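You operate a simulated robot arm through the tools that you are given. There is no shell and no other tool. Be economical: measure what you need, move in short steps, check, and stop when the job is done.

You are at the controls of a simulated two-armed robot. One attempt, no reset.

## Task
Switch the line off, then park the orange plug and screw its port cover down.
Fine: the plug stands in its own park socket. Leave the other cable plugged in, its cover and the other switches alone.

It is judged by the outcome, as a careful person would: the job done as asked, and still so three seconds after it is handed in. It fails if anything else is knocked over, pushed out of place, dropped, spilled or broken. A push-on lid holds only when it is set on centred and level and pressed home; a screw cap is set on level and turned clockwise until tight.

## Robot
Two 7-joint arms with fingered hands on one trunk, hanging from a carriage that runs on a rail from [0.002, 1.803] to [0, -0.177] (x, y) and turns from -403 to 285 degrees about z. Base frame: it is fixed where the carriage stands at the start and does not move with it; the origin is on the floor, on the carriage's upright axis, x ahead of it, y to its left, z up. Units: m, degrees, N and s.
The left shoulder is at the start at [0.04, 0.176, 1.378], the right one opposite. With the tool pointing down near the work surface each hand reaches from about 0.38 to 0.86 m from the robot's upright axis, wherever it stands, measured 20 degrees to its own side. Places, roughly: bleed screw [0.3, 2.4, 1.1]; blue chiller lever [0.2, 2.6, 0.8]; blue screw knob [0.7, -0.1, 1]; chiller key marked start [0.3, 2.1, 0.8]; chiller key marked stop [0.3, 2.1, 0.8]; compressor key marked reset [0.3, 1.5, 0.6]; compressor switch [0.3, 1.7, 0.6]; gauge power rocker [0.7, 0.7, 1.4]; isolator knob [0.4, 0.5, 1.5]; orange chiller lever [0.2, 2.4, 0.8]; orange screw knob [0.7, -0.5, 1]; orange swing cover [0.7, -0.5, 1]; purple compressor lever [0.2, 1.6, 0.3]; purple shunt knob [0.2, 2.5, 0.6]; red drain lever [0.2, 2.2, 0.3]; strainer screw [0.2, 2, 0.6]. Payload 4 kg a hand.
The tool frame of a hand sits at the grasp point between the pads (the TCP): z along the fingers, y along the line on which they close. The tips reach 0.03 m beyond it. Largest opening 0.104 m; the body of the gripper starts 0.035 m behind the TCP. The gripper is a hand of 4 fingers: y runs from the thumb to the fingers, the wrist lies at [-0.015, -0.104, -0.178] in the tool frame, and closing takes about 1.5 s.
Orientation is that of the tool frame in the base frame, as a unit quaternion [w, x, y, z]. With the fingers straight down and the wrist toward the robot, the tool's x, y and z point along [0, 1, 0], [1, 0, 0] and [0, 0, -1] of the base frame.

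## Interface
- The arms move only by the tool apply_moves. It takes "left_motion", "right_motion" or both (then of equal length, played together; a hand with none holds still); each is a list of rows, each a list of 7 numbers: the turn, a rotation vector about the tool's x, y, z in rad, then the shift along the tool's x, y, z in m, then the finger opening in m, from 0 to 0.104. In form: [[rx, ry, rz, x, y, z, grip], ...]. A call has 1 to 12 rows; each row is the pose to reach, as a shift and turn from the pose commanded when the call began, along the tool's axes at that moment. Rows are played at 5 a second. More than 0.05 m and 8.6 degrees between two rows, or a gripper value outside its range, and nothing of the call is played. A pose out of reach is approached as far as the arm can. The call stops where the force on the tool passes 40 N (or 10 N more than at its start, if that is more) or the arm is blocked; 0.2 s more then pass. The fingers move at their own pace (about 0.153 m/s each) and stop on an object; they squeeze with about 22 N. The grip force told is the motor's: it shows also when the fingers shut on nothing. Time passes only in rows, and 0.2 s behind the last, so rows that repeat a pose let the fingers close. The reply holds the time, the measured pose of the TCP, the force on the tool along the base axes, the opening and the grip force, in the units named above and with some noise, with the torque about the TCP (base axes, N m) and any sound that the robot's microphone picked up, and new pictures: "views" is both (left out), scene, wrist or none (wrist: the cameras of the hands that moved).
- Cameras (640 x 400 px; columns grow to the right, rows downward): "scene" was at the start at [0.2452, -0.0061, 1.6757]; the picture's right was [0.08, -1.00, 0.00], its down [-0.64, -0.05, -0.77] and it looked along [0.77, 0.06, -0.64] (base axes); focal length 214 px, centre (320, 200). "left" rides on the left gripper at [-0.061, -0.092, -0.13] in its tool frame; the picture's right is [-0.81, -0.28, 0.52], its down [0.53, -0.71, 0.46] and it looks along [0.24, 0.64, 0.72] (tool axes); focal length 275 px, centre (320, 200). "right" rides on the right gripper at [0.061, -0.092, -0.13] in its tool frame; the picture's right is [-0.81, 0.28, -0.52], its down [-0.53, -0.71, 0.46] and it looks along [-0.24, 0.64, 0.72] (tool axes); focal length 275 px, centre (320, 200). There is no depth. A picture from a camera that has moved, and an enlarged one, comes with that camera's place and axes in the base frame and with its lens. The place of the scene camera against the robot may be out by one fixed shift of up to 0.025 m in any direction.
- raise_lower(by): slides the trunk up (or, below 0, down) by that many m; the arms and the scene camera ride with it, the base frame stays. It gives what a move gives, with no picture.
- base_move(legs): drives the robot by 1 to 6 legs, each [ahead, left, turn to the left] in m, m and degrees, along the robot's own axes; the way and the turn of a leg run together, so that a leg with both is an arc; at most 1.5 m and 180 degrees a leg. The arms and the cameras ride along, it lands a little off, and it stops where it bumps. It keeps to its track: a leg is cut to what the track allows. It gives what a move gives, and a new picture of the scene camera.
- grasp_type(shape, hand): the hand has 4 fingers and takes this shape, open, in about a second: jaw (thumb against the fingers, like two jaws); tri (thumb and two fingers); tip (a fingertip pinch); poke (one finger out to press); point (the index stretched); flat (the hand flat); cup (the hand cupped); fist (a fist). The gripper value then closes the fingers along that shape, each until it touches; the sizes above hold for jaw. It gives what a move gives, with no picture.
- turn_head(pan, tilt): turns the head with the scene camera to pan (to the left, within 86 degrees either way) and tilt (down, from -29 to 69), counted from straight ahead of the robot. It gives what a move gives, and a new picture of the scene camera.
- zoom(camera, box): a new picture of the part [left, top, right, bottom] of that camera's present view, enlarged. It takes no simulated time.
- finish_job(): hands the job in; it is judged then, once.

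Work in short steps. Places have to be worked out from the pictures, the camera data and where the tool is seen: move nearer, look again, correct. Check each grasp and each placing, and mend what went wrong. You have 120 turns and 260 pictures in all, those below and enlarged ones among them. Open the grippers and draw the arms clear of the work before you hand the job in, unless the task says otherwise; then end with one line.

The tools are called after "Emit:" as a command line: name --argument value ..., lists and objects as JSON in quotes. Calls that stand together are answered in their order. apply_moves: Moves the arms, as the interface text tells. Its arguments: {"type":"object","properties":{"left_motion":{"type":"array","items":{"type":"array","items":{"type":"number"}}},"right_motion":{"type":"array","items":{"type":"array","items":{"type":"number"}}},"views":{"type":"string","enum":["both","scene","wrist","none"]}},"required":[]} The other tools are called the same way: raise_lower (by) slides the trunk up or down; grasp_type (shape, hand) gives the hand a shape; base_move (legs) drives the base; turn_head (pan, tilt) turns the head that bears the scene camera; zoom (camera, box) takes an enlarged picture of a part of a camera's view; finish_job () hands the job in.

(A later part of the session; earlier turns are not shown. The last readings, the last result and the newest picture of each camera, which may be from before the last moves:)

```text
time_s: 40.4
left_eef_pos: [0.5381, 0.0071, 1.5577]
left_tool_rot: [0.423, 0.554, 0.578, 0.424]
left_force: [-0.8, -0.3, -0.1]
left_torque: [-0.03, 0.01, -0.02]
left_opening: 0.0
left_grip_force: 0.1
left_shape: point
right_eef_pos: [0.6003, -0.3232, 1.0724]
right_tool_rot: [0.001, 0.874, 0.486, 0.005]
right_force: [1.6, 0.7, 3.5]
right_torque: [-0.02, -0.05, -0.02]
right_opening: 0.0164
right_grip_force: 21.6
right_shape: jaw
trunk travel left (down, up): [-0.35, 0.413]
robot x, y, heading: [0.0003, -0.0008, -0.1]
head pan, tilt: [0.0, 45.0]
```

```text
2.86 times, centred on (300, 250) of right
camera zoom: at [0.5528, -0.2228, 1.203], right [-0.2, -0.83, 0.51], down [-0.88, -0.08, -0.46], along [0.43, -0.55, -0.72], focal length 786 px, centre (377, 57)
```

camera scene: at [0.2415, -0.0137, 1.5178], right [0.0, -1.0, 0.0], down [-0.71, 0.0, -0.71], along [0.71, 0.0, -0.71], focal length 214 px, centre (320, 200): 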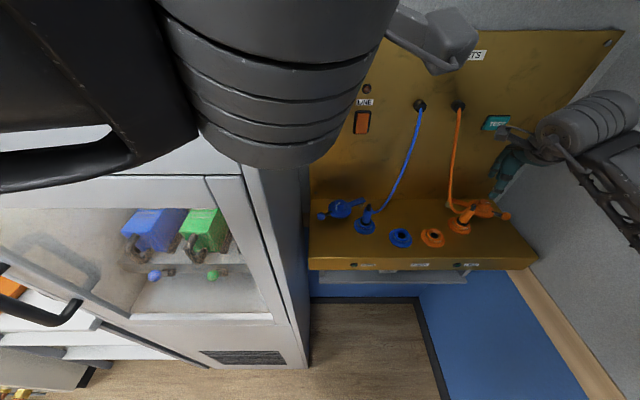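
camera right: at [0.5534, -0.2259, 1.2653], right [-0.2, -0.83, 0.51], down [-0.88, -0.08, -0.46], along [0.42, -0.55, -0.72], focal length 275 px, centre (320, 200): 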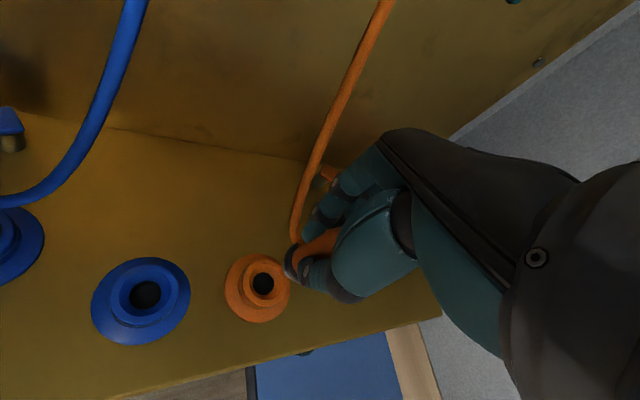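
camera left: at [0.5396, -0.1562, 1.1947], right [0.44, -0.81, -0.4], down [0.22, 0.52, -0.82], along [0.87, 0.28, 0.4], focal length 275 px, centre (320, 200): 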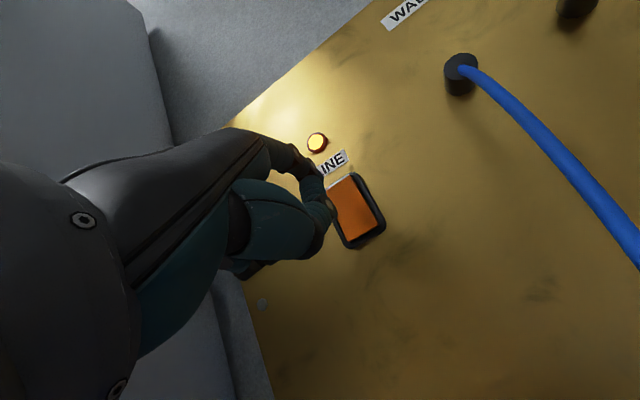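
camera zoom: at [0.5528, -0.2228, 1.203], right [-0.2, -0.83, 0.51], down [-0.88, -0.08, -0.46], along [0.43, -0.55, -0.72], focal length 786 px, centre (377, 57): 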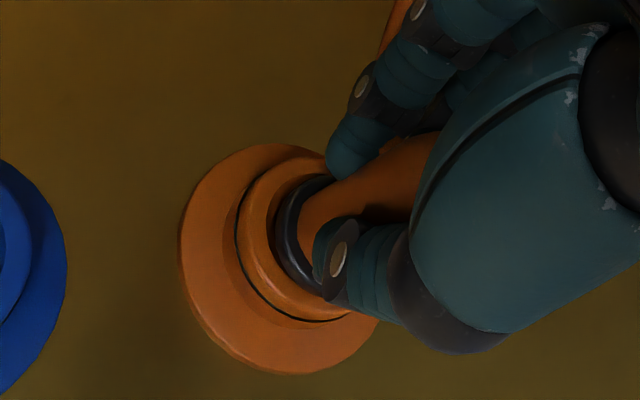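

It's at the same depth as in its original port and the ring sits in the collar. I'll press slightly to be sure, then open and lift clear.

Emit:
apply_moves --right_motion '[[0, 0, 0, 0, 0, 0.003, 0], [0, 0, 0, 0, 0, 0.005, 0], [0, 0, 0, 0, 0, 0.0, 0], [0, 0, 0, 0, 0, 0, 0.03], [0, 0, 0, 0, 0, 0, 0.07], [0, 0, 0, 0, 0, 0, 0.075], [0, 0, 0, 0, 0, 0, 0.075], [0, 0, 0, 0, 0, -0.03, 0.075], [0, 0, 0, 0, 0, -0.07, 0.075], [0, 0, 0, 0, 0, -0.11, 0.075]]'

Emit:
zoom --camera "scene" --box '[370, 160, 530, 260]'

Emit:
zoom --camera "right" --box '[160, 140, 400, 320]'

```text
time_s: 42.6
left_eef_pos: [0.5381, 0.0065, 1.5574]
left_tool_rot: [0.424, 0.554, 0.577, 0.424]
left_force: [-0.5, 0.0, 0.7]
left_torque: [0.01, -0.04, 0.0]
left_opening: 0.0001
left_grip_force: 0.0
left_shape: point
right_eef_pos: [0.5986, -0.3242, 1.1819]
right_tool_rot: [0.001, 0.874, 0.485, 0.004]
right_force: [0.0, 0.8, 0.4]
right_torque: [0.0, -0.02, 0.03]
right_opening: 0.0745
right_grip_force: 0.1
right_shape: jaw
trunk travel left (down, up): [-0.35, 0.413]
robot x, y, heading: [0.0001, 0.0011, -0.2]
head pan, tilt: [0.0, 45.0]
camera scene: at [0.2417, -0.0138, 1.5178], right [0.0, -1.0, 0.0], down [-0.71, 0.0, -0.71], along [0.71, 0.0, -0.71], focal length 214 px, centre (320, 200)
camera right: at [0.5513, -0.223, 1.3124], right [-0.2, -0.83, 0.51], down [-0.88, -0.08, -0.46], along [0.42, -0.55, -0.72], focal length 275 px, centre (320, 200)
```

scene: 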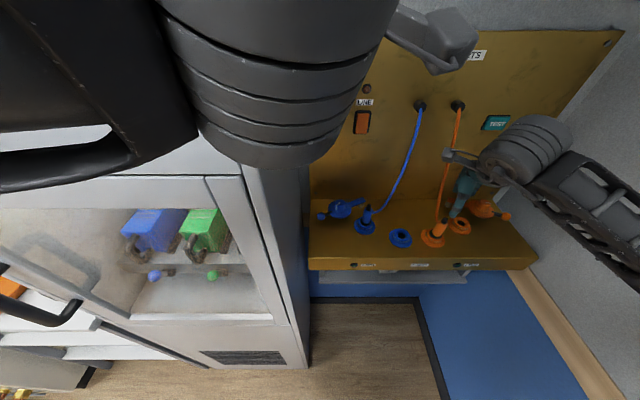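
right: 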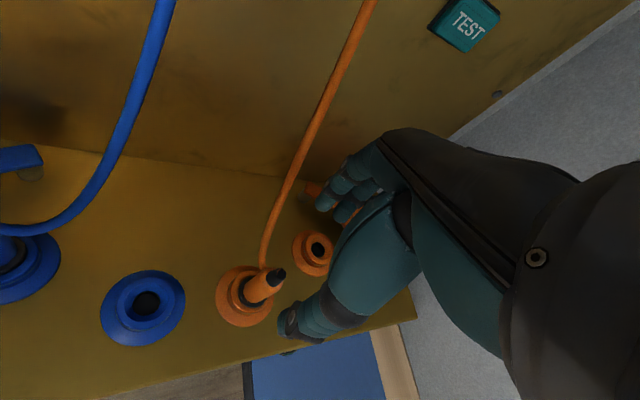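

```text
4.00 times, centred on (450, 210) of scene
camera zoom: at [0.2417, -0.0138, 1.5178], right [0.0, -1.0, 0.0], down [-0.71, 0.0, -0.71], along [0.71, 0.0, -0.71], focal length 858 px, centre (-200, 160)
```

zoom: 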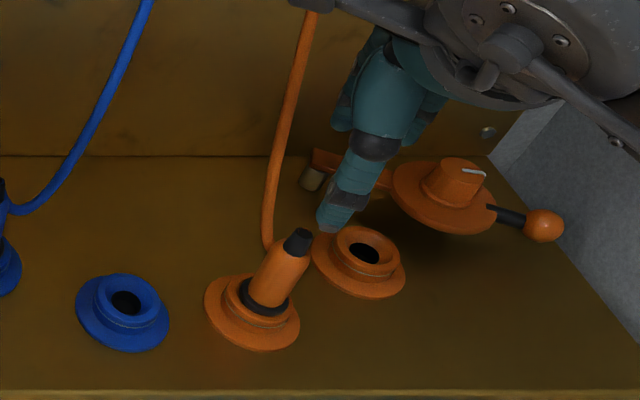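

```text
2.22 times, centred on (280, 230) of right
camera zoom: at [0.5513, -0.223, 1.3124], right [-0.2, -0.83, 0.51], down [-0.88, -0.08, -0.46], along [0.42, -0.55, -0.72], focal length 612 px, centre (409, 133)
```

zoom: 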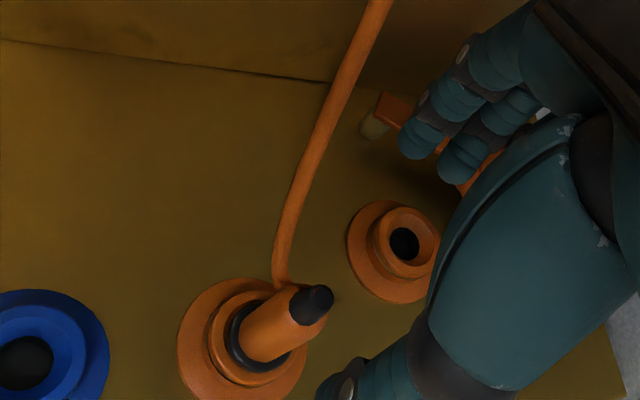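

The plug stands parked, ring down in the collar. Now the cover: its pivot is near (0.731, -0.419), the knob is at (0.691, -0.50) and the handle ball is near (0.663, -0.556), so it must swing about 63° onto the port. I'll raise the hand, take a fingertip-pinch shape, and look at it.

Emit:
apply_moves --right_motion '[[0, 0, 0, 0, 0, -0.04, 0.075]]' --views "none"

Emit:
grasp_type --hand "right" --shape "tip"

Emit:
zoom --camera "right" --box '[160, 100, 480, 340]'

Emit:
zoom --camera "scene" --box '[390, 90, 550, 230]'

```text
time_s: 43.0
left_eef_pos: [0.5384, 0.0069, 1.5572]
left_tool_rot: [0.424, 0.555, 0.577, 0.424]
left_force: [0.1, -0.8, -0.2]
left_torque: [0.0, -0.02, 0.0]
left_opening: 0.0
left_grip_force: 0.1
left_shape: point
right_eef_pos: [0.5963, -0.3229, 1.2225]
right_tool_rot: [0.0, 0.874, 0.486, 0.004]
right_force: [-1.0, -0.2, -0.5]
right_torque: [0.0, -0.01, -0.02]
right_opening: 0.0748
right_grip_force: 0.1
right_shape: jaw
trunk travel left (down, up): [-0.35, 0.413]
robot x, y, heading: [-0.001, -0.0024, -0.1]
head pan, tilt: [0.0, 45.0]
```

```text
time_s: 43.9
left_eef_pos: [0.5366, 0.0082, 1.558]
left_tool_rot: [0.423, 0.554, 0.578, 0.424]
left_force: [-0.2, 0.5, 0.4]
left_torque: [-0.01, 0.0, -0.01]
left_opening: 0.0
left_grip_force: 0.1
left_shape: point
right_eef_pos: [0.5968, -0.3225, 1.221]
right_tool_rot: [0.001, 0.874, 0.486, 0.004]
right_force: [0.3, -0.2, -0.5]
right_torque: [0.03, 0.0, 0.02]
right_opening: 0.1041
right_grip_force: 0.0
right_shape: tip
trunk travel left (down, up): [-0.35, 0.413]
robot x, y, heading: [-0.0013, 0.0026, 0.0]
head pan, tilt: [0.0, 45.0]
```

```text
1.67 times, centred on (320, 220) of right
camera zoom: at [0.5505, -0.2224, 1.3521], right [-0.2, -0.83, 0.51], down [-0.88, -0.08, -0.46], along [0.42, -0.55, -0.72], focal length 459 px, centre (320, 167)
```

zoom: 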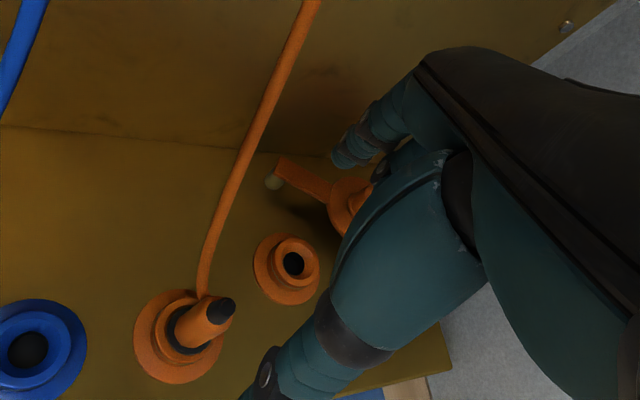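

```text
2.86 times, centred on (470, 160) of scene
camera zoom: at [0.2415, -0.0136, 1.5178], right [0.0, -1.0, 0.0], down [-0.71, 0.0, -0.71], along [0.71, 0.0, -0.71], focal length 613 px, centre (-109, 314)
```

zoom: 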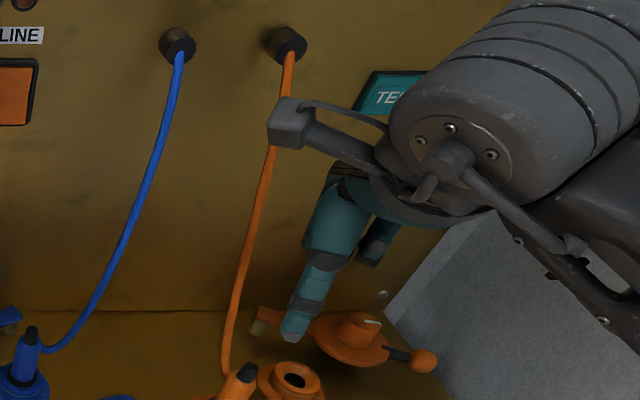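

Hand is in pinch shape. I'll move it over toward the handle ball, staying high, and watch for the wall.

Emit:
apply_moves --right_motion '[[0, 0, 0, -0.03, 0.03, 0, 0.06], [0, 0, 0, -0.055, 0.06, 0, 0.06], [0, 0, 0, -0.08, 0.09, 0.005, 0.06], [0, 0, 0, -0.105, 0.115, 0.01, 0.06], [0, 0, 0, -0.13, 0.14, 0.015, 0.06], [0, 0, 0, -0.154, 0.165, 0.02, 0.06], [0, 0, 0, -0.154, 0.165, 0.02, 0.06]]'

Emit:
zoom --camera "scene" --box '[410, 120, 570, 240]'

Emit:
zoom --camera "right" --box '[160, 140, 400, 320]'

```text
time_s: 45.5
left_eef_pos: [0.5379, 0.0066, 1.5584]
left_tool_rot: [0.423, 0.554, 0.578, 0.424]
left_force: [-0.6, 0.4, -0.3]
left_torque: [-0.02, -0.06, -0.03]
left_opening: 0.0002
left_grip_force: 0.0
left_shape: point
right_eef_pos: [0.6569, -0.5404, 1.2007]
right_tool_rot: [0.002, 0.874, 0.486, 0.004]
right_force: [-0.5, 0.1, 0.3]
right_torque: [0.02, 0.01, -0.02]
right_opening: 0.0605
right_grip_force: 0.1
right_shape: tip
trunk travel left (down, up): [-0.35, 0.413]
robot x, y, heading: [0.0023, 0.0005, -0.0]
head pan, tilt: [0.0, 45.0]
camera scene: at [0.2415, -0.0136, 1.5178], right [0.0, -1.0, 0.0], down [-0.71, 0.0, -0.71], along [0.71, 0.0, -0.71], focal length 214 px, centre (320, 200)
camera right: at [0.6094, -0.4411, 1.3318], right [-0.2, -0.83, 0.51], down [-0.88, -0.08, -0.46], along [0.42, -0.55, -0.72], focal length 275 px, centre (320, 200)
```

scene: 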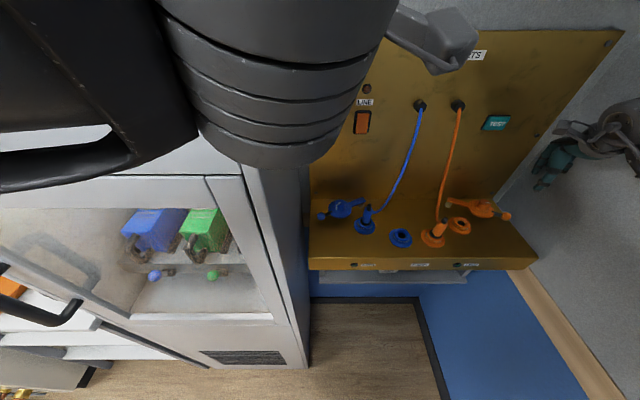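
right: 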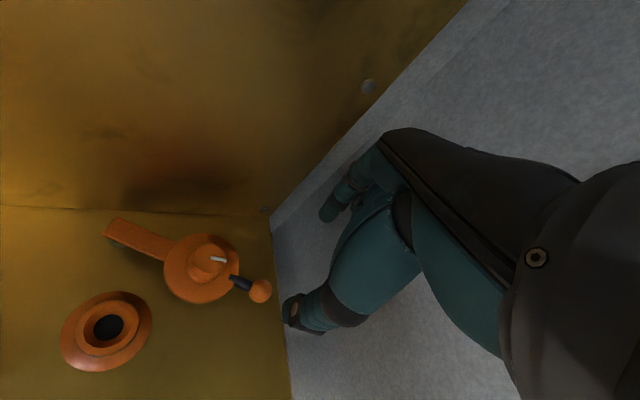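

```text
3.33 times, centred on (490, 180) of scene
camera zoom: at [0.2415, -0.0136, 1.5178], right [0.0, -1.0, 0.0], down [-0.71, 0.0, -0.71], along [0.71, 0.0, -0.71], focal length 715 px, centre (-247, 267)
```

zoom: 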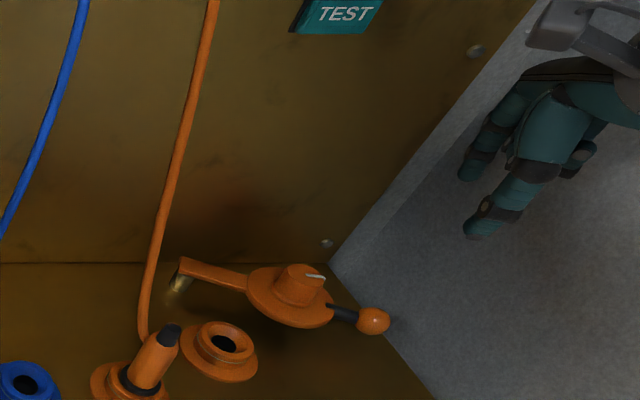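

```text
2.22 times, centred on (280, 230) of right
camera zoom: at [0.6094, -0.4411, 1.3318], right [-0.2, -0.83, 0.51], down [-0.88, -0.08, -0.46], along [0.42, -0.55, -0.72], focal length 612 px, centre (409, 133)
```

zoom: 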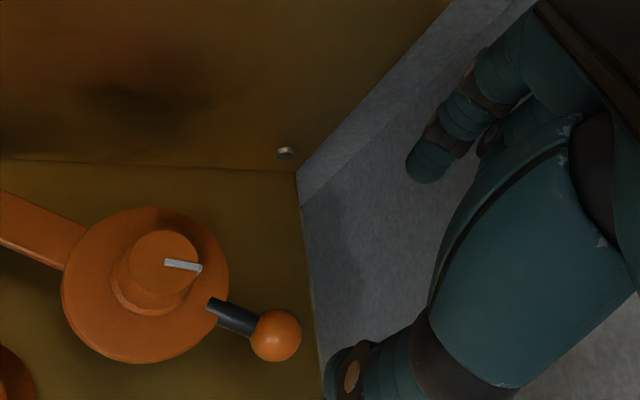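

The ball is at about (0.660, -0.555, 1.045). I'll descend with fingers open around it, pausing above to verify.

Emit:
apply_moves --right_motion '[[0, 0, 0, -0.006, 0.005, 0.03, 0.065], [0, 0, 0, -0.011, 0.0105, 0.06, 0.065], [0, 0, 0, -0.011, 0.0105, 0.09, 0.065]]' --views "none"

Emit:
zoom --camera "scene" --box '[430, 160, 550, 250]'

Emit:
zoom --camera "right" --box '[160, 140, 400, 320]'

```text
time_s: 46.3
left_eef_pos: [0.5377, 0.0068, 1.558]
left_tool_rot: [0.424, 0.554, 0.577, 0.424]
left_force: [0.0, -0.2, 0.2]
left_torque: [0.0, -0.01, 0.0]
left_opening: 0.0
left_grip_force: 0.1
left_shape: point
right_eef_pos: [0.6602, -0.5568, 1.1108]
right_tool_rot: [0.001, 0.874, 0.486, 0.003]
right_force: [0.0, 0.6, 0.4]
right_torque: [0.01, 0.03, 0.0]
right_opening: 0.0645
right_grip_force: 0.1
right_shape: tip
trunk travel left (down, up): [-0.35, 0.413]
robot x, y, heading: [-0.0015, -0.0019, 0.0]
head pan, tilt: [0.0, 45.0]
```

```text
4.44 times, centred on (490, 205) of scene
camera zoom: at [0.2414, -0.0135, 1.5178], right [0.0, -1.0, 0.0], down [-0.71, 0.0, -0.71], along [0.71, 0.0, -0.71], focal length 953 px, centre (-436, 178)
```

zoom: 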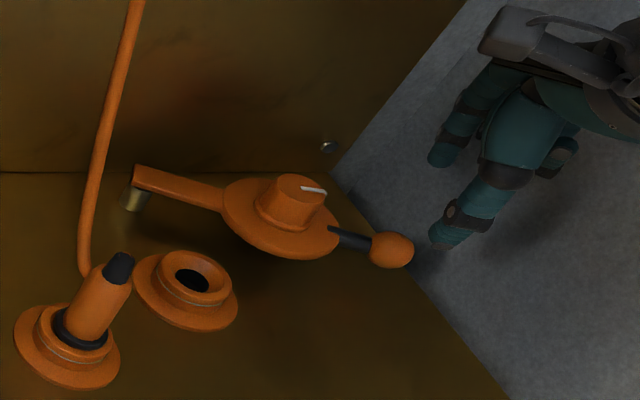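

```text
2.22 times, centred on (280, 230) of right
camera zoom: at [0.6129, -0.4564, 1.2413], right [-0.2, -0.83, 0.51], down [-0.88, -0.08, -0.46], along [0.42, -0.55, -0.72], focal length 612 px, centre (409, 133)
```

zoom: 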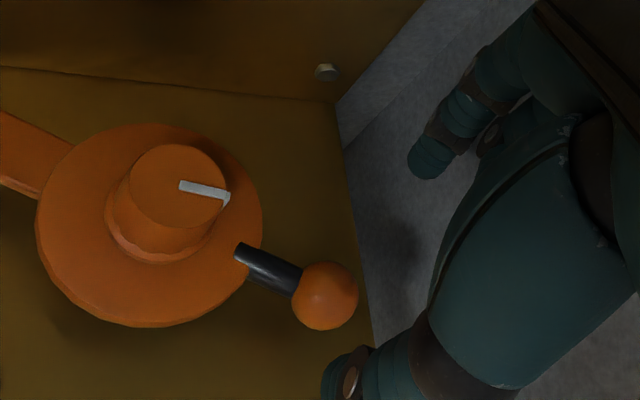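

The ball now refines to (0.663, -0.560, 1.035). I'll lower onto it.

Emit:
apply_moves --right_motion '[[0, 0, 0, -0.002, 0.003, 0.02, 0.065], [0, 0, 0, -0.0025, 0.004, 0.04, 0.065], [0, 0, 0, -0.0025, 0.004, 0.055, 0.065], [0, 0, 0, -0.0025, 0.004, 0.055, 0.065]]' --views "none"

Emit:
zoom --camera "scene" --box '[430, 160, 550, 250]'

Emit:
zoom --camera "right" --box '[200, 160, 400, 320]'

```text
time_s: 47.3
left_eef_pos: [0.5384, 0.0079, 1.5578]
left_tool_rot: [0.424, 0.555, 0.577, 0.423]
left_force: [-0.2, 0.5, 0.0]
left_torque: [0.02, 0.01, -0.02]
left_opening: 0.0
left_grip_force: 0.3
left_shape: point
right_eef_pos: [0.6637, -0.5592, 1.0561]
right_tool_rot: [0.001, 0.875, 0.485, 0.004]
right_force: [0.0, 0.0, -0.4]
right_torque: [0.01, 0.0, -0.02]
right_opening: 0.0646
right_grip_force: 0.0
right_shape: tip
trunk travel left (down, up): [-0.35, 0.413]
robot x, y, heading: [0.0003, -0.0005, -0.3]
head pan, tilt: [0.0, 45.0]
```

```text
4.44 times, centred on (490, 205) of scene
camera zoom: at [0.2415, -0.0137, 1.5178], right [0.0, -1.0, 0.0], down [-0.71, 0.0, -0.71], along [0.71, 0.0, -0.71], focal length 953 px, centre (-436, 178)
```

zoom: 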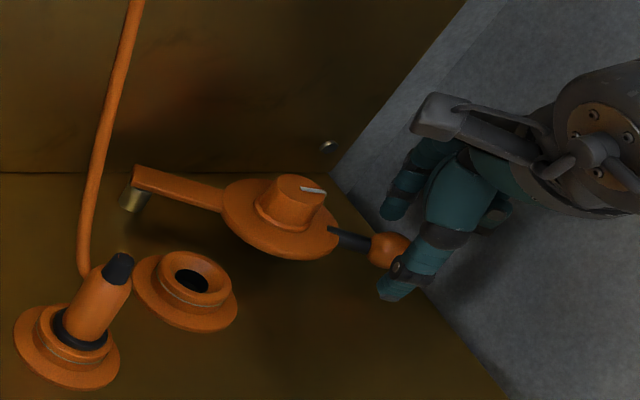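

```text
2.50 times, centred on (300, 240) of right
camera zoom: at [0.616, -0.4598, 1.1867], right [-0.2, -0.83, 0.52], down [-0.88, -0.08, -0.46], along [0.42, -0.55, -0.72], focal length 688 px, centre (370, 100)
```

zoom: 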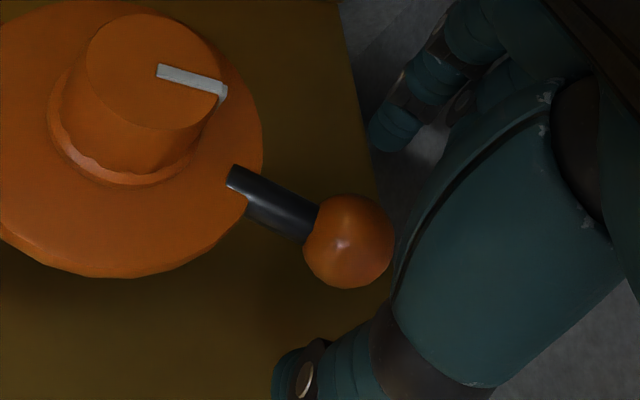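

The ball sits between the fingertips. I'll close loosely around it and swing the handle through the first half of the arc about the pivot.

Emit:
apply_moves --right_motion '[[0, 0, 0, -0.001, -0.002, 0, 0.045], [0, 0, 0, -0.001, -0.002, 0, 0.03], [0, 0, 0, -0.001, -0.002, 0, 0.028], [0, 0, 0.055, -0.0008, -0.0174, 0, 0.028], [0, 0, 0.11, 0.0003, -0.0348, 0, 0.028], [0, 0, 0.165, 0.0034, -0.0521, 0, 0.028]]' --views "none"

Emit:
zoom --camera "scene" --box '[410, 160, 530, 250]'

Emit:
zoom --camera "right" --box '[160, 140, 400, 320]'

```text
time_s: 48.7
left_eef_pos: [0.5375, 0.0071, 1.5587]
left_tool_rot: [0.423, 0.554, 0.578, 0.425]
left_force: [-0.3, -0.7, 0.3]
left_torque: [-0.01, -0.03, -0.01]
left_opening: 0.0
left_grip_force: 0.0
left_shape: point
right_eef_pos: [0.6211, -0.5302, 1.0558]
right_tool_rot: [0.001, 0.912, 0.411, 0.004]
right_force: [-0.1, 0.0, 0.2]
right_torque: [-0.02, 0.03, 0.0]
right_opening: 0.0284
right_grip_force: 0.1
right_shape: tip
trunk travel left (down, up): [-0.35, 0.413]
robot x, y, heading: [-0.0008, -0.0029, -0.3]
head pan, tilt: [0.0, 45.0]
```

```text
4.44 times, centred on (470, 205) of scene
camera zoom: at [0.2415, -0.0135, 1.5178], right [0.0, -1.0, 0.0], down [-0.71, 0.0, -0.71], along [0.71, 0.0, -0.71], focal length 953 px, centre (-347, 178)
```

zoom: 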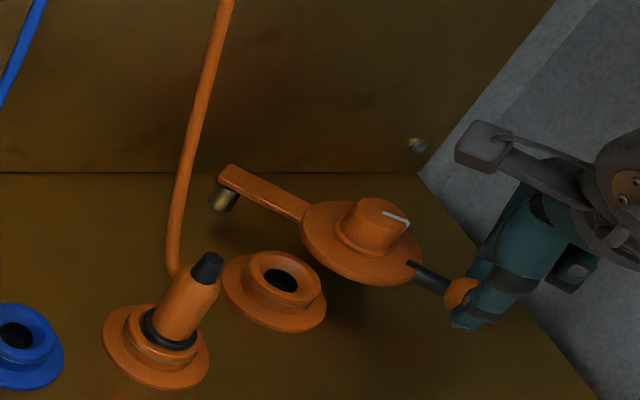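

```text
2.22 times, centred on (280, 230) of right
camera zoom: at [0.5911, -0.4226, 1.187], right [-0.33, -0.79, 0.51], down [-0.88, 0.07, -0.46], along [0.33, -0.61, -0.72], focal length 612 px, centre (409, 133)
```

zoom: 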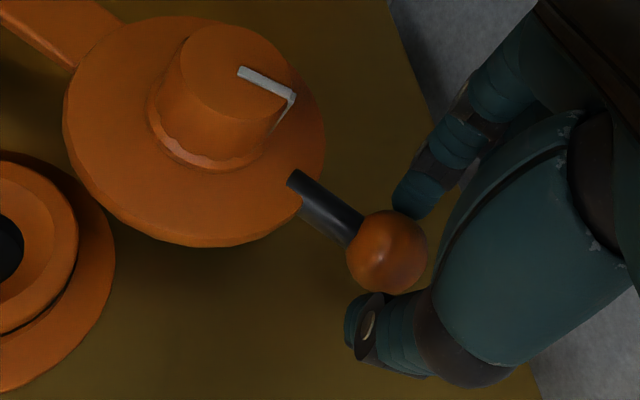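

The cover follows nicely. I'll continue along the arc up to about 12° short of the port.

Emit:
apply_moves --right_motion '[[0, 0, 0.06, 0.0022, -0.0173, 0, 0.028], [0, 0, 0.12, 0.0063, -0.0343, 0, 0.028], [0, 0, 0.18, 0.0122, -0.0508, 0, 0.028], [0, 0, 0.24, 0.02, -0.0665, 0, 0.028], [0, 0, 0.3, 0.0294, -0.0812, 0, 0.028]]' --views "none"

Emit:
zoom --camera "scene" --box '[390, 170, 510, 260]'

Emit:
zoom --camera "right" --box '[100, 100, 400, 320]'

```text
time_s: 49.9
left_eef_pos: [0.538, 0.0068, 1.5586]
left_tool_rot: [0.424, 0.554, 0.577, 0.424]
left_force: [0.4, 0.1, 0.3]
left_torque: [0.0, 0.01, 0.02]
left_opening: 0.0001
left_grip_force: 0.0
left_shape: point
right_eef_pos: [0.5788, -0.4533, 1.0565]
right_tool_rot: [-0.001, 0.963, 0.271, 0.004]
right_force: [0.3, -0.2, -0.2]
right_torque: [-0.02, 0.01, 0.01]
right_opening: 0.0286
right_grip_force: 0.0
right_shape: tip
trunk travel left (down, up): [-0.35, 0.413]
robot x, y, heading: [-0.0013, 0.0014, -0.2]
head pan, tilt: [0.0, 45.0]
```

```text
4.44 times, centred on (450, 215) of scene
camera zoom: at [0.2416, -0.0134, 1.5178], right [0.0, -1.0, 0.0], down [-0.71, 0.0, -0.71], along [0.71, 0.0, -0.71], focal length 953 px, centre (-258, 133)
```

zoom: 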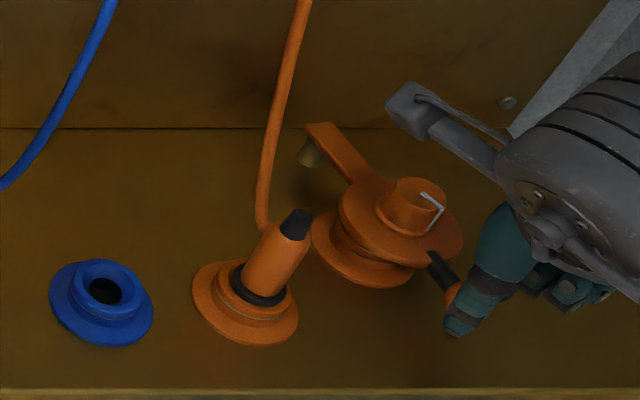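

```text
1.82 times, centred on (250, 210) of right
camera zoom: at [0.5825, -0.343, 1.1872], right [-0.55, -0.66, 0.51], down [-0.82, 0.33, -0.46], along [0.13, -0.68, -0.72], focal length 500 px, centre (447, 182)
```

zoom: 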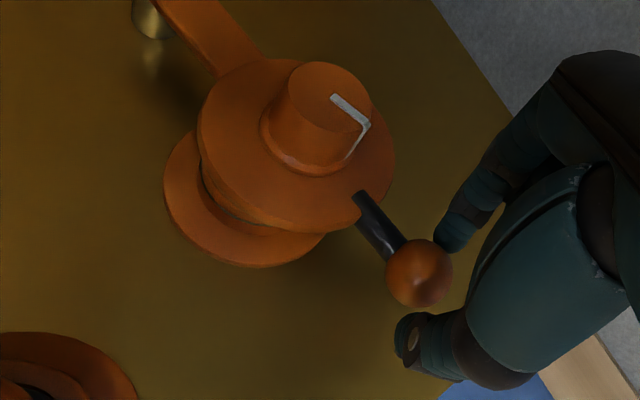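

The disc is passing over the collar, with about 12° left. I'll finish the swing gently.

Emit:
apply_moves --right_motion '[[0, 0, 0.04, 0.0065, -0.0163, 0, 0.028], [0, 0, 0.06, 0.0105, -0.024, 0, 0.028], [0, 0, 0.08, 0.0148, -0.0316, 0, 0.028]]' --views "none"

Emit:
zoom --camera "scene" --box '[390, 170, 510, 260]'

Emit:
zoom --camera "right" --box '[100, 100, 400, 320]'

```text
time_s: 50.7
left_eef_pos: [0.5388, 0.0058, 1.558]
left_tool_rot: [0.423, 0.554, 0.578, 0.424]
left_force: [0.0, -0.5, -0.3]
left_torque: [0.02, 0.0, 0.0]
left_opening: 0.0
left_grip_force: 0.0
left_shape: point
right_eef_pos: [0.5749, -0.4213, 1.0567]
right_tool_rot: [0.001, 0.973, 0.231, 0.005]
right_force: [-0.6, -4.3, 1.5]
right_torque: [-0.15, 0.02, -0.01]
right_opening: 0.0297
right_grip_force: 0.2
right_shape: tip
trunk travel left (down, up): [-0.35, 0.413]
robot x, y, heading: [-0.0029, -0.0001, -0.2]
head pan, tilt: [0.0, 45.0]
```

```text
4.44 times, centred on (450, 215) of scene
camera zoom: at [0.2415, -0.0143, 1.5179], right [0.0, -1.0, 0.0], down [-0.71, 0.0, -0.71], along [0.71, 0.0, -0.71], focal length 953 px, centre (-258, 133)
```

zoom: 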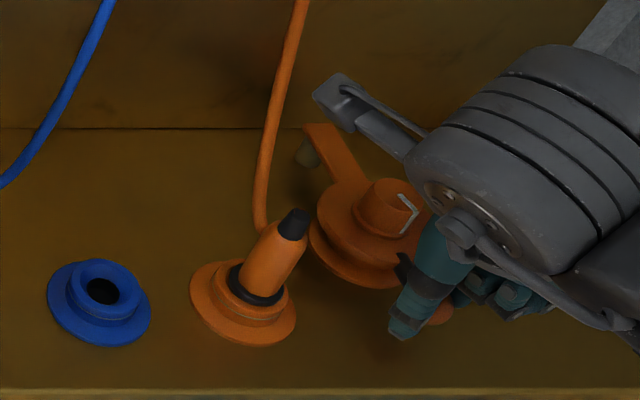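

```text
1.82 times, centred on (250, 210) of right
camera zoom: at [0.587, -0.3112, 1.1878], right [-0.6, -0.61, 0.51], down [-0.79, 0.4, -0.46], along [0.08, -0.69, -0.72], focal length 500 px, centre (447, 182)
```

zoom: 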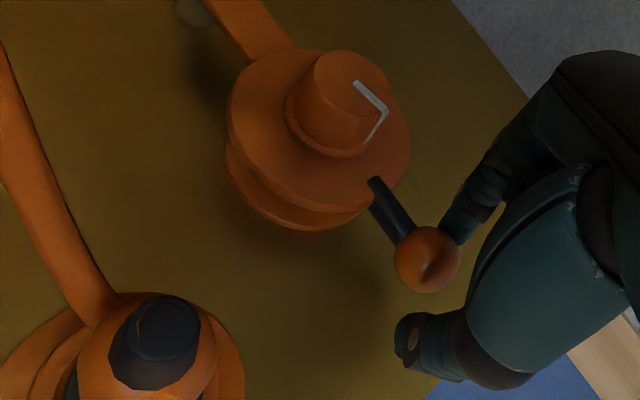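

A small resisting force suggests the cover hit its stop over the port. I'll open, lift away and inspect.

Emit:
apply_moves --right_motion '[[0, 0, 0, -0.002, 0.003, 0, 0.05], [0, 0, 0, -0.002, 0.003, 0, 0.07], [0, 0, 0, -0.002, 0.003, -0.04, 0.07], [0, 0, 0, -0.002, 0.003, -0.085, 0.07], [0, 0, 0, -0.002, 0.003, -0.13, 0.07], [-0.0, 0, 0, -0.01, -0.03, -0.15, 0.07], [-0.0, 0, 0, -0.02, -0.07, -0.15, 0.07]]'

Emit:
zoom --camera "scene" --box '[390, 170, 510, 260]'

Emit:
zoom --camera "right" --box '[160, 100, 400, 280]'

```text
time_s: 52.3
left_eef_pos: [0.5377, 0.0075, 1.5591]
left_tool_rot: [0.423, 0.555, 0.578, 0.424]
left_force: [-0.4, -0.6, 0.7]
left_torque: [-0.02, 0.0, 0.04]
left_opening: 0.0
left_grip_force: 0.1
left_shape: point
right_eef_pos: [0.5243, -0.3651, 1.2047]
right_tool_rot: [0.0, 0.973, 0.232, 0.003]
right_force: [-0.5, 0.0, 0.6]
right_torque: [-0.04, 0.01, -0.03]
right_opening: 0.0696
right_grip_force: 0.1
right_shape: tip
trunk travel left (down, up): [-0.35, 0.413]
robot x, y, heading: [0.0051, -0.0, -0.1]
head pan, tilt: [0.0, 45.0]
camera scene: at [0.2415, -0.0135, 1.5177], right [0.0, -1.0, 0.0], down [-0.71, 0.0, -0.71], along [0.71, 0.0, -0.71], focal length 214 px, centre (320, 200)
camera right: at [0.5362, -0.2562, 1.3366], right [-0.6, -0.61, 0.51], down [-0.8, 0.4, -0.46], along [0.08, -0.68, -0.73], focal length 275 px, centre (320, 200)
```

scene: 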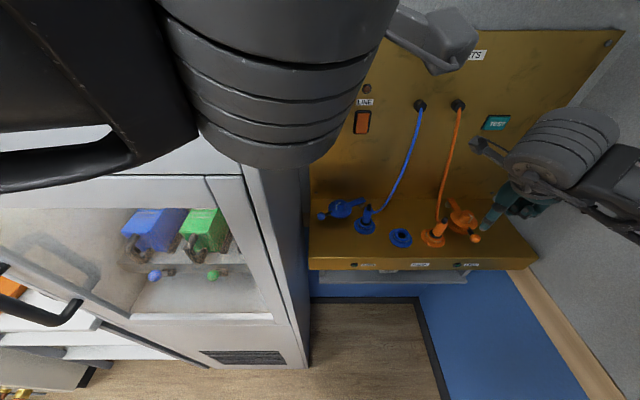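
right: 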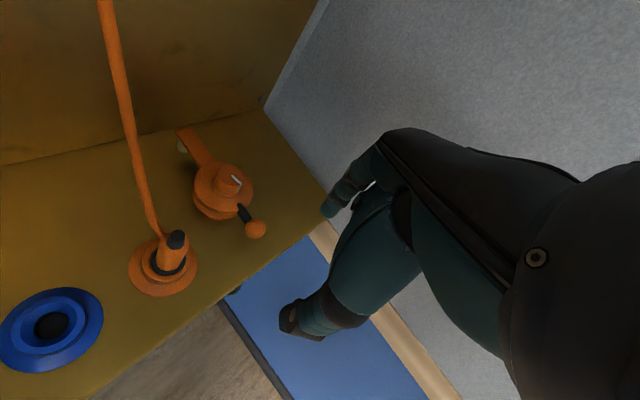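

```text
4.44 times, centred on (450, 215) of scene
camera zoom: at [0.2415, -0.0135, 1.5177], right [0.0, -1.0, 0.0], down [-0.71, 0.0, -0.71], along [0.71, 0.0, -0.71], focal length 953 px, centre (-258, 133)
```

zoom: 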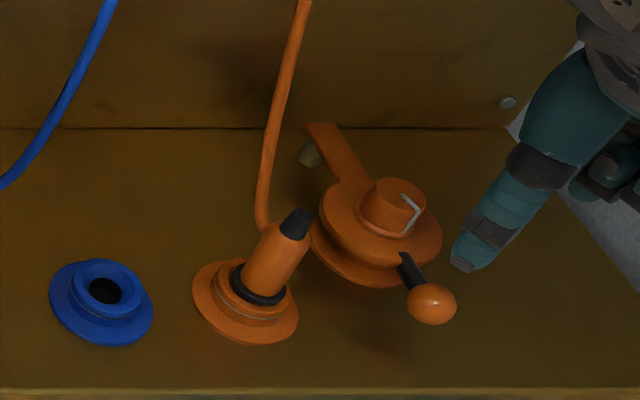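

```text
2.22 times, centred on (280, 190) of right
camera zoom: at [0.5362, -0.2562, 1.3366], right [-0.6, -0.61, 0.51], down [-0.8, 0.4, -0.46], along [0.08, -0.68, -0.73], focal length 612 px, centre (409, 222)
```

zoom: 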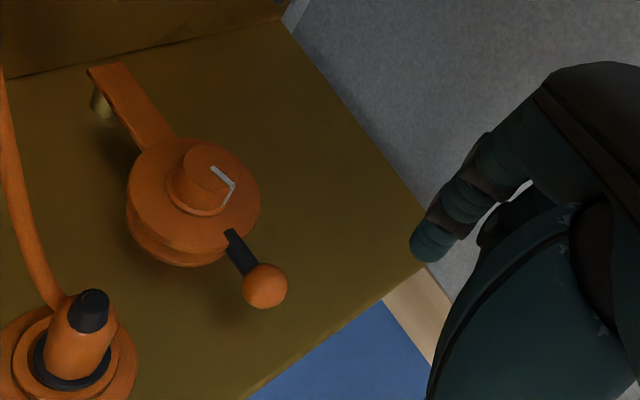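

The cover disc sits over the port: disc at about (0.644, -0.418), handle pointing back at the robot. Next I'll take the jaw shape, yaw the hand counter-clockwise so I have a clockwise stroke available, and hover above the knob.

Emit:
grasp_type --hand "right" --shape "jaw"

Emit:
apply_moves --right_motion '[[0, 0, -0.14, 0, 0, 0, 0.07], [0, 0, -0.28, 0, 0, 0, 0.07], [0, 0, -0.42, 0, 0, 0, 0.07], [0, 0, -0.56, 0, 0, 0, 0.07], [0, 0, -0.7, 0, 0, 0, 0.07], [0, 0, -0.84, 0, 0, 0, 0.07], [0, 0, -0.98, 0.014, 0.017, 0, 0.07], [0, 0, -1.12, 0.028, 0.034, 0, 0.07], [0, 0, -1.26, 0.042, 0.051, 0, 0.07], [0, 0, -1.4, 0.056, 0.069, 0, 0.07], [0, 0, -1.54, 0.069, 0.086, 0, 0.07], [0, 0, -1.68, 0.083, 0.103, 0, 0.07]]'

Emit:
zoom --camera "right" --box '[160, 120, 400, 320]'

```text
time_s: 53.2
left_eef_pos: [0.538, 0.0079, 1.5586]
left_tool_rot: [0.423, 0.554, 0.578, 0.424]
left_force: [-0.6, -0.4, 0.2]
left_torque: [-0.01, -0.01, -0.01]
left_opening: 0.0001
left_grip_force: 0.0
left_shape: point
right_eef_pos: [0.5257, -0.3667, 1.2061]
right_tool_rot: [0.0, 0.973, 0.232, 0.004]
right_force: [0.2, 0.1, 0.0]
right_torque: [-0.02, 0.0, -0.01]
right_opening: 0.1038
right_grip_force: 0.0
right_shape: jaw
trunk travel left (down, up): [-0.35, 0.413]
robot x, y, heading: [0.0008, -0.0019, 0.1]
head pan, tilt: [0.0, 45.0]
```

```text
time_s: 55.8
left_eef_pos: [0.5379, 0.0078, 1.5579]
left_tool_rot: [0.423, 0.555, 0.578, 0.424]
left_force: [-1.1, 0.2, -0.1]
left_torque: [-0.01, 0.02, -0.03]
left_opening: 0.0004
left_grip_force: 0.1
left_shape: point
right_eef_pos: [0.5686, -0.353, 1.1629]
right_tool_rot: [0.001, 0.556, 0.831, 0.006]
right_force: [-0.2, -0.2, -0.2]
right_torque: [-0.03, -0.02, -0.01]
right_opening: 0.0699
right_grip_force: 0.1
right_shape: jaw
right hand out of reach, approached as far as the arm can: row 10, 11, 12
trunk travel left (down, up): [-0.35, 0.413]
robot x, y, heading: [0.0015, 0.001, -0.1]
head pan, tilt: [0.0, 45.0]
camera scene: at [0.2415, -0.0137, 1.5178], right [0.0, -1.0, 0.0], down [-0.71, 0.0, -0.71], along [0.71, 0.0, -0.71], focal length 214 px, centre (320, 200)
camera right: at [0.4587, -0.3324, 1.293], right [0.56, -0.65, 0.52], down [-0.45, -0.76, -0.47], along [0.7, 0.03, -0.72], focal length 275 px, centre (320, 200)
```

scene: 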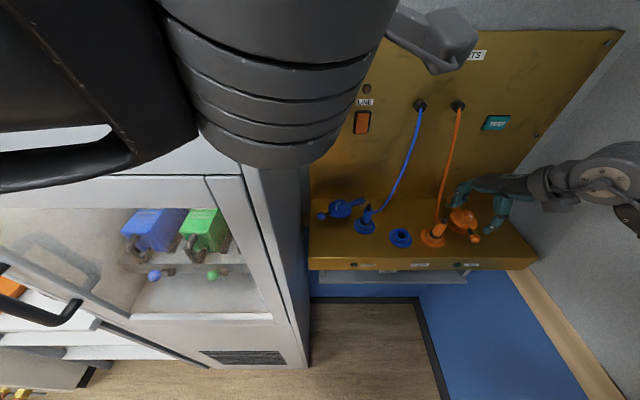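
right: 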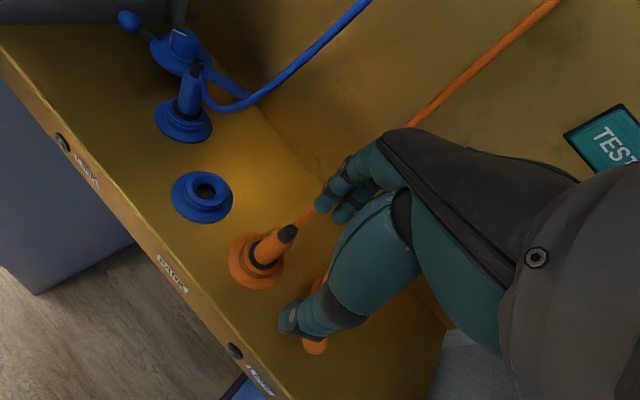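

```text
2.00 times, centred on (280, 220) of right
camera zoom: at [0.4587, -0.3324, 1.293], right [0.56, -0.65, 0.52], down [-0.45, -0.76, -0.47], along [0.7, 0.03, -0.72], focal length 551 px, centre (400, 160)
```

zoom: 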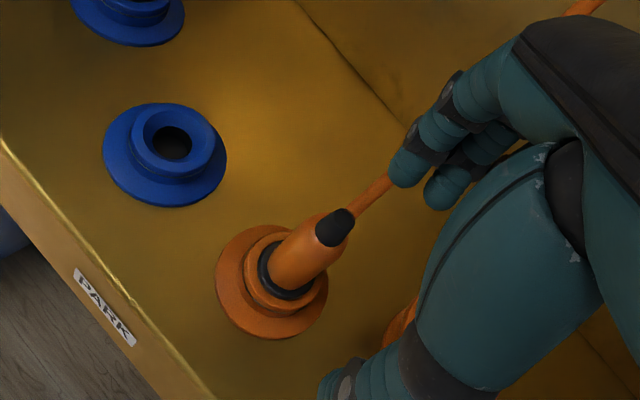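

That yaw is at the arm's limit and the hand drifted low near the parked plug's cable. I'll lift straight up right away.

Emit:
apply_moves --right_motion '[[0, 0, 0, 0, 0, -0.03, 0.07], [0, 0, 0, 0, 0, -0.06, 0.07], [0, 0, 0, 0, 0, -0.09, 0.07]]'

Emit:
zoom --camera "scene" --box '[380, 80, 540, 260]'

```text
time_s: 56.6
left_eef_pos: [0.5378, 0.0061, 1.5574]
left_tool_rot: [0.423, 0.553, 0.578, 0.425]
left_force: [0.4, -0.9, 0.2]
left_torque: [-0.01, -0.02, 0.01]
left_opening: 0.0001
left_grip_force: 0.0
left_shape: point
right_eef_pos: [0.5683, -0.3522, 1.2228]
right_tool_rot: [0.001, 0.559, 0.829, 0.006]
right_force: [0.0, 0.7, 0.1]
right_torque: [-0.01, -0.02, 0.02]
right_opening: 0.0702
right_grip_force: 0.1
right_shape: jaw
right hand out of reach, approached as far as the arm can: row 3
trunk travel left (down, up): [-0.35, 0.413]
robot x, y, heading: [-0.0006, 0.0007, 0.0]
head pan, tilt: [0.0, 45.0]
camera scene: at [0.2414, -0.0136, 1.5178], right [0.0, -1.0, 0.0], down [-0.71, 0.0, -0.71], along [0.71, 0.0, -0.71], focal length 214 px, centre (320, 200)
camera right: at [0.4587, -0.3308, 1.353], right [0.55, -0.65, 0.52], down [-0.46, -0.76, -0.47], along [0.69, 0.02, -0.72], focal length 275 px, centre (320, 200)
```

scene: 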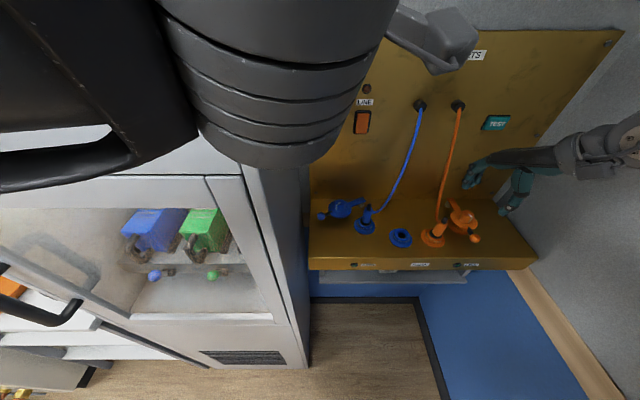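
right: 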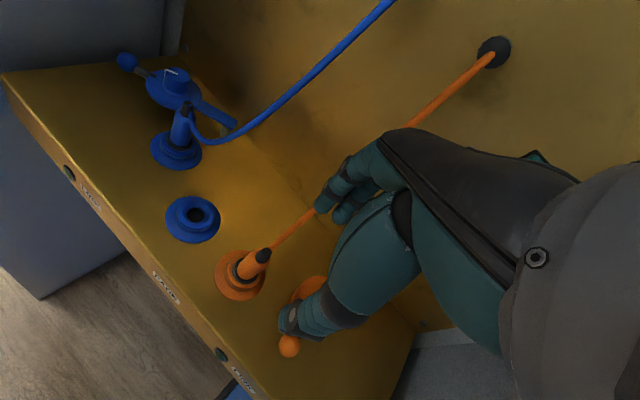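

```text
2.22 times, centred on (460, 170) of scene
camera zoom: at [0.2414, -0.0136, 1.5178], right [0.0, -1.0, 0.0], down [-0.71, 0.0, -0.71], along [0.71, 0.0, -0.71], focal length 477 px, centre (9, 267)
```

zoom: 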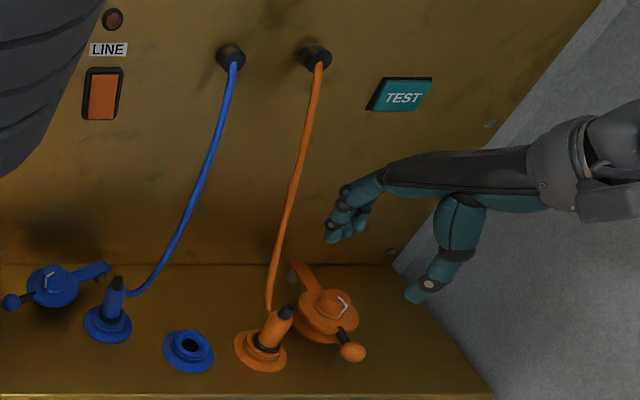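

Everything is intact. I'll use a yaw of about +5° instead, where the arm has reach, and hover over the knob.

Emit:
apply_moves --right_motion '[[0, 0, 0.1, -0.03, 0.012, 0.0, 0.07], [0, 0, 0.2, -0.06, 0.025, 0.0, 0.07], [0, 0, 0.3, -0.0914, 0.0452, 0.02, 0.07], [0, 0, 0.3, -0.0914, 0.0452, 0.05, 0.07], [0, 0, 0.3, -0.0914, 0.0452, 0.05, 0.07]]' --views "wrist"

Emit:
zoom --camera "scene" --box '[400, 150, 520, 250]'

Emit:
zoom --camera "right" --box '[200, 160, 400, 320]'

```text
time_s: 57.8
left_eef_pos: [0.5382, 0.0072, 1.5568]
left_tool_rot: [0.423, 0.554, 0.578, 0.424]
left_force: [0.7, -0.3, -0.2]
left_torque: [-0.01, 0.0, 0.0]
left_opening: 0.0
left_grip_force: 0.0
left_shape: point
right_eef_pos: [0.6456, -0.4182, 1.1721]
right_tool_rot: [0.0, 0.675, 0.738, 0.007]
right_force: [-0.4, -1.0, 0.3]
right_torque: [-0.02, 0.03, 0.02]
right_opening: 0.0704
right_grip_force: 0.0
right_shape: jaw
trunk travel left (down, up): [-0.35, 0.413]
robot x, y, heading: [-0.0018, 0.0, -0.2]
head pan, tilt: [0.0, 45.0]
camera right: at [0.5471, -0.3668, 1.3033], right [0.34, -0.79, 0.51], down [-0.66, -0.59, -0.47], along [0.67, -0.18, -0.72], focal length 275 px, centre (320, 200)
```

right: 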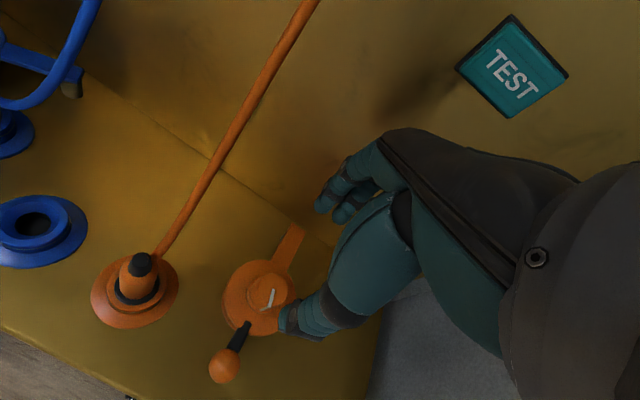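

```text
4.00 times, centred on (460, 200) of scene
camera zoom: at [0.2416, -0.0137, 1.5179], right [0.0, -1.0, 0.0], down [-0.71, 0.0, -0.71], along [0.71, 0.0, -0.71], focal length 858 px, centre (-240, 200)
```

zoom: 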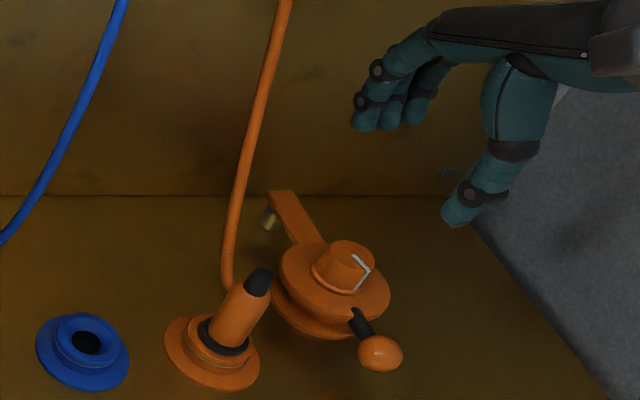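

```text
2.50 times, centred on (300, 240) of right
camera zoom: at [0.5471, -0.3668, 1.3033], right [0.34, -0.79, 0.51], down [-0.66, -0.59, -0.47], along [0.67, -0.18, -0.72], focal length 688 px, centre (370, 100)
```

zoom: 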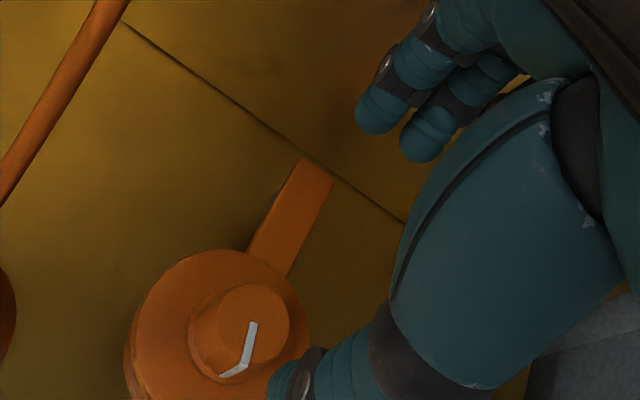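

The knob is at (0.645, -0.424) with its top near 1.067. I'll descend so the tips straddle it just above the disc.

Emit:
apply_moves --right_motion '[[0, 0, 0, -0.0053, -0.001, 0.03, 0.07], [0, 0, 0, -0.0053, -0.001, 0.06, 0.07], [0, 0, 0, -0.0053, -0.001, 0.085, 0.07], [0, 0, 0, -0.0053, -0.001, 0.085, 0.07]]' --views "none"

Emit:
zoom --camera "scene" --box '[400, 170, 500, 245]'

Emit:
zoom --camera "right" --box '[200, 160, 400, 320]'

```text
time_s: 58.8
left_eef_pos: [0.5371, 0.0058, 1.5579]
left_tool_rot: [0.423, 0.554, 0.578, 0.424]
left_force: [-0.1, 0.2, -0.6]
left_torque: [-0.02, 0.0, 0.01]
left_opening: 0.0001
left_grip_force: 0.1
left_shape: point
right_eef_pos: [0.6453, -0.4227, 1.0876]
right_tool_rot: [-0.001, 0.675, 0.738, 0.006]
right_force: [1.0, -1.0, 0.0]
right_torque: [0.02, -0.01, 0.01]
right_opening: 0.0701
right_grip_force: 0.0
right_shape: jaw
trunk travel left (down, up): [-0.35, 0.413]
robot x, y, heading: [-0.0014, 0.0019, -0.4]
head pan, tilt: [0.0, 45.0]
```

```text
5.33 times, centred on (450, 208) of scene
camera zoom: at [0.2416, -0.0137, 1.5178], right [0.0, -1.0, 0.0], down [-0.71, 0.0, -0.71], along [0.71, 0.0, -0.71], focal length 1144 px, centre (-373, 160)
```

zoom: 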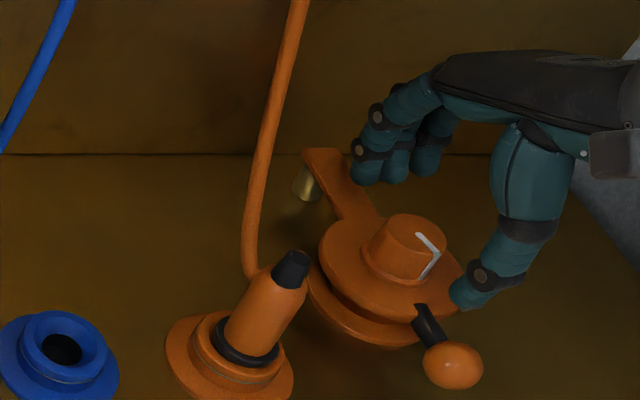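

```text
2.50 times, centred on (300, 240) of right
camera zoom: at [0.5471, -0.3713, 1.2181], right [0.34, -0.79, 0.51], down [-0.66, -0.59, -0.47], along [0.67, -0.18, -0.72], focal length 688 px, centre (370, 100)
```

zoom: 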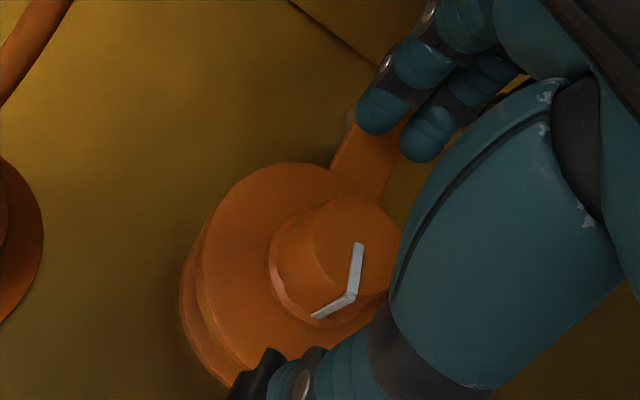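

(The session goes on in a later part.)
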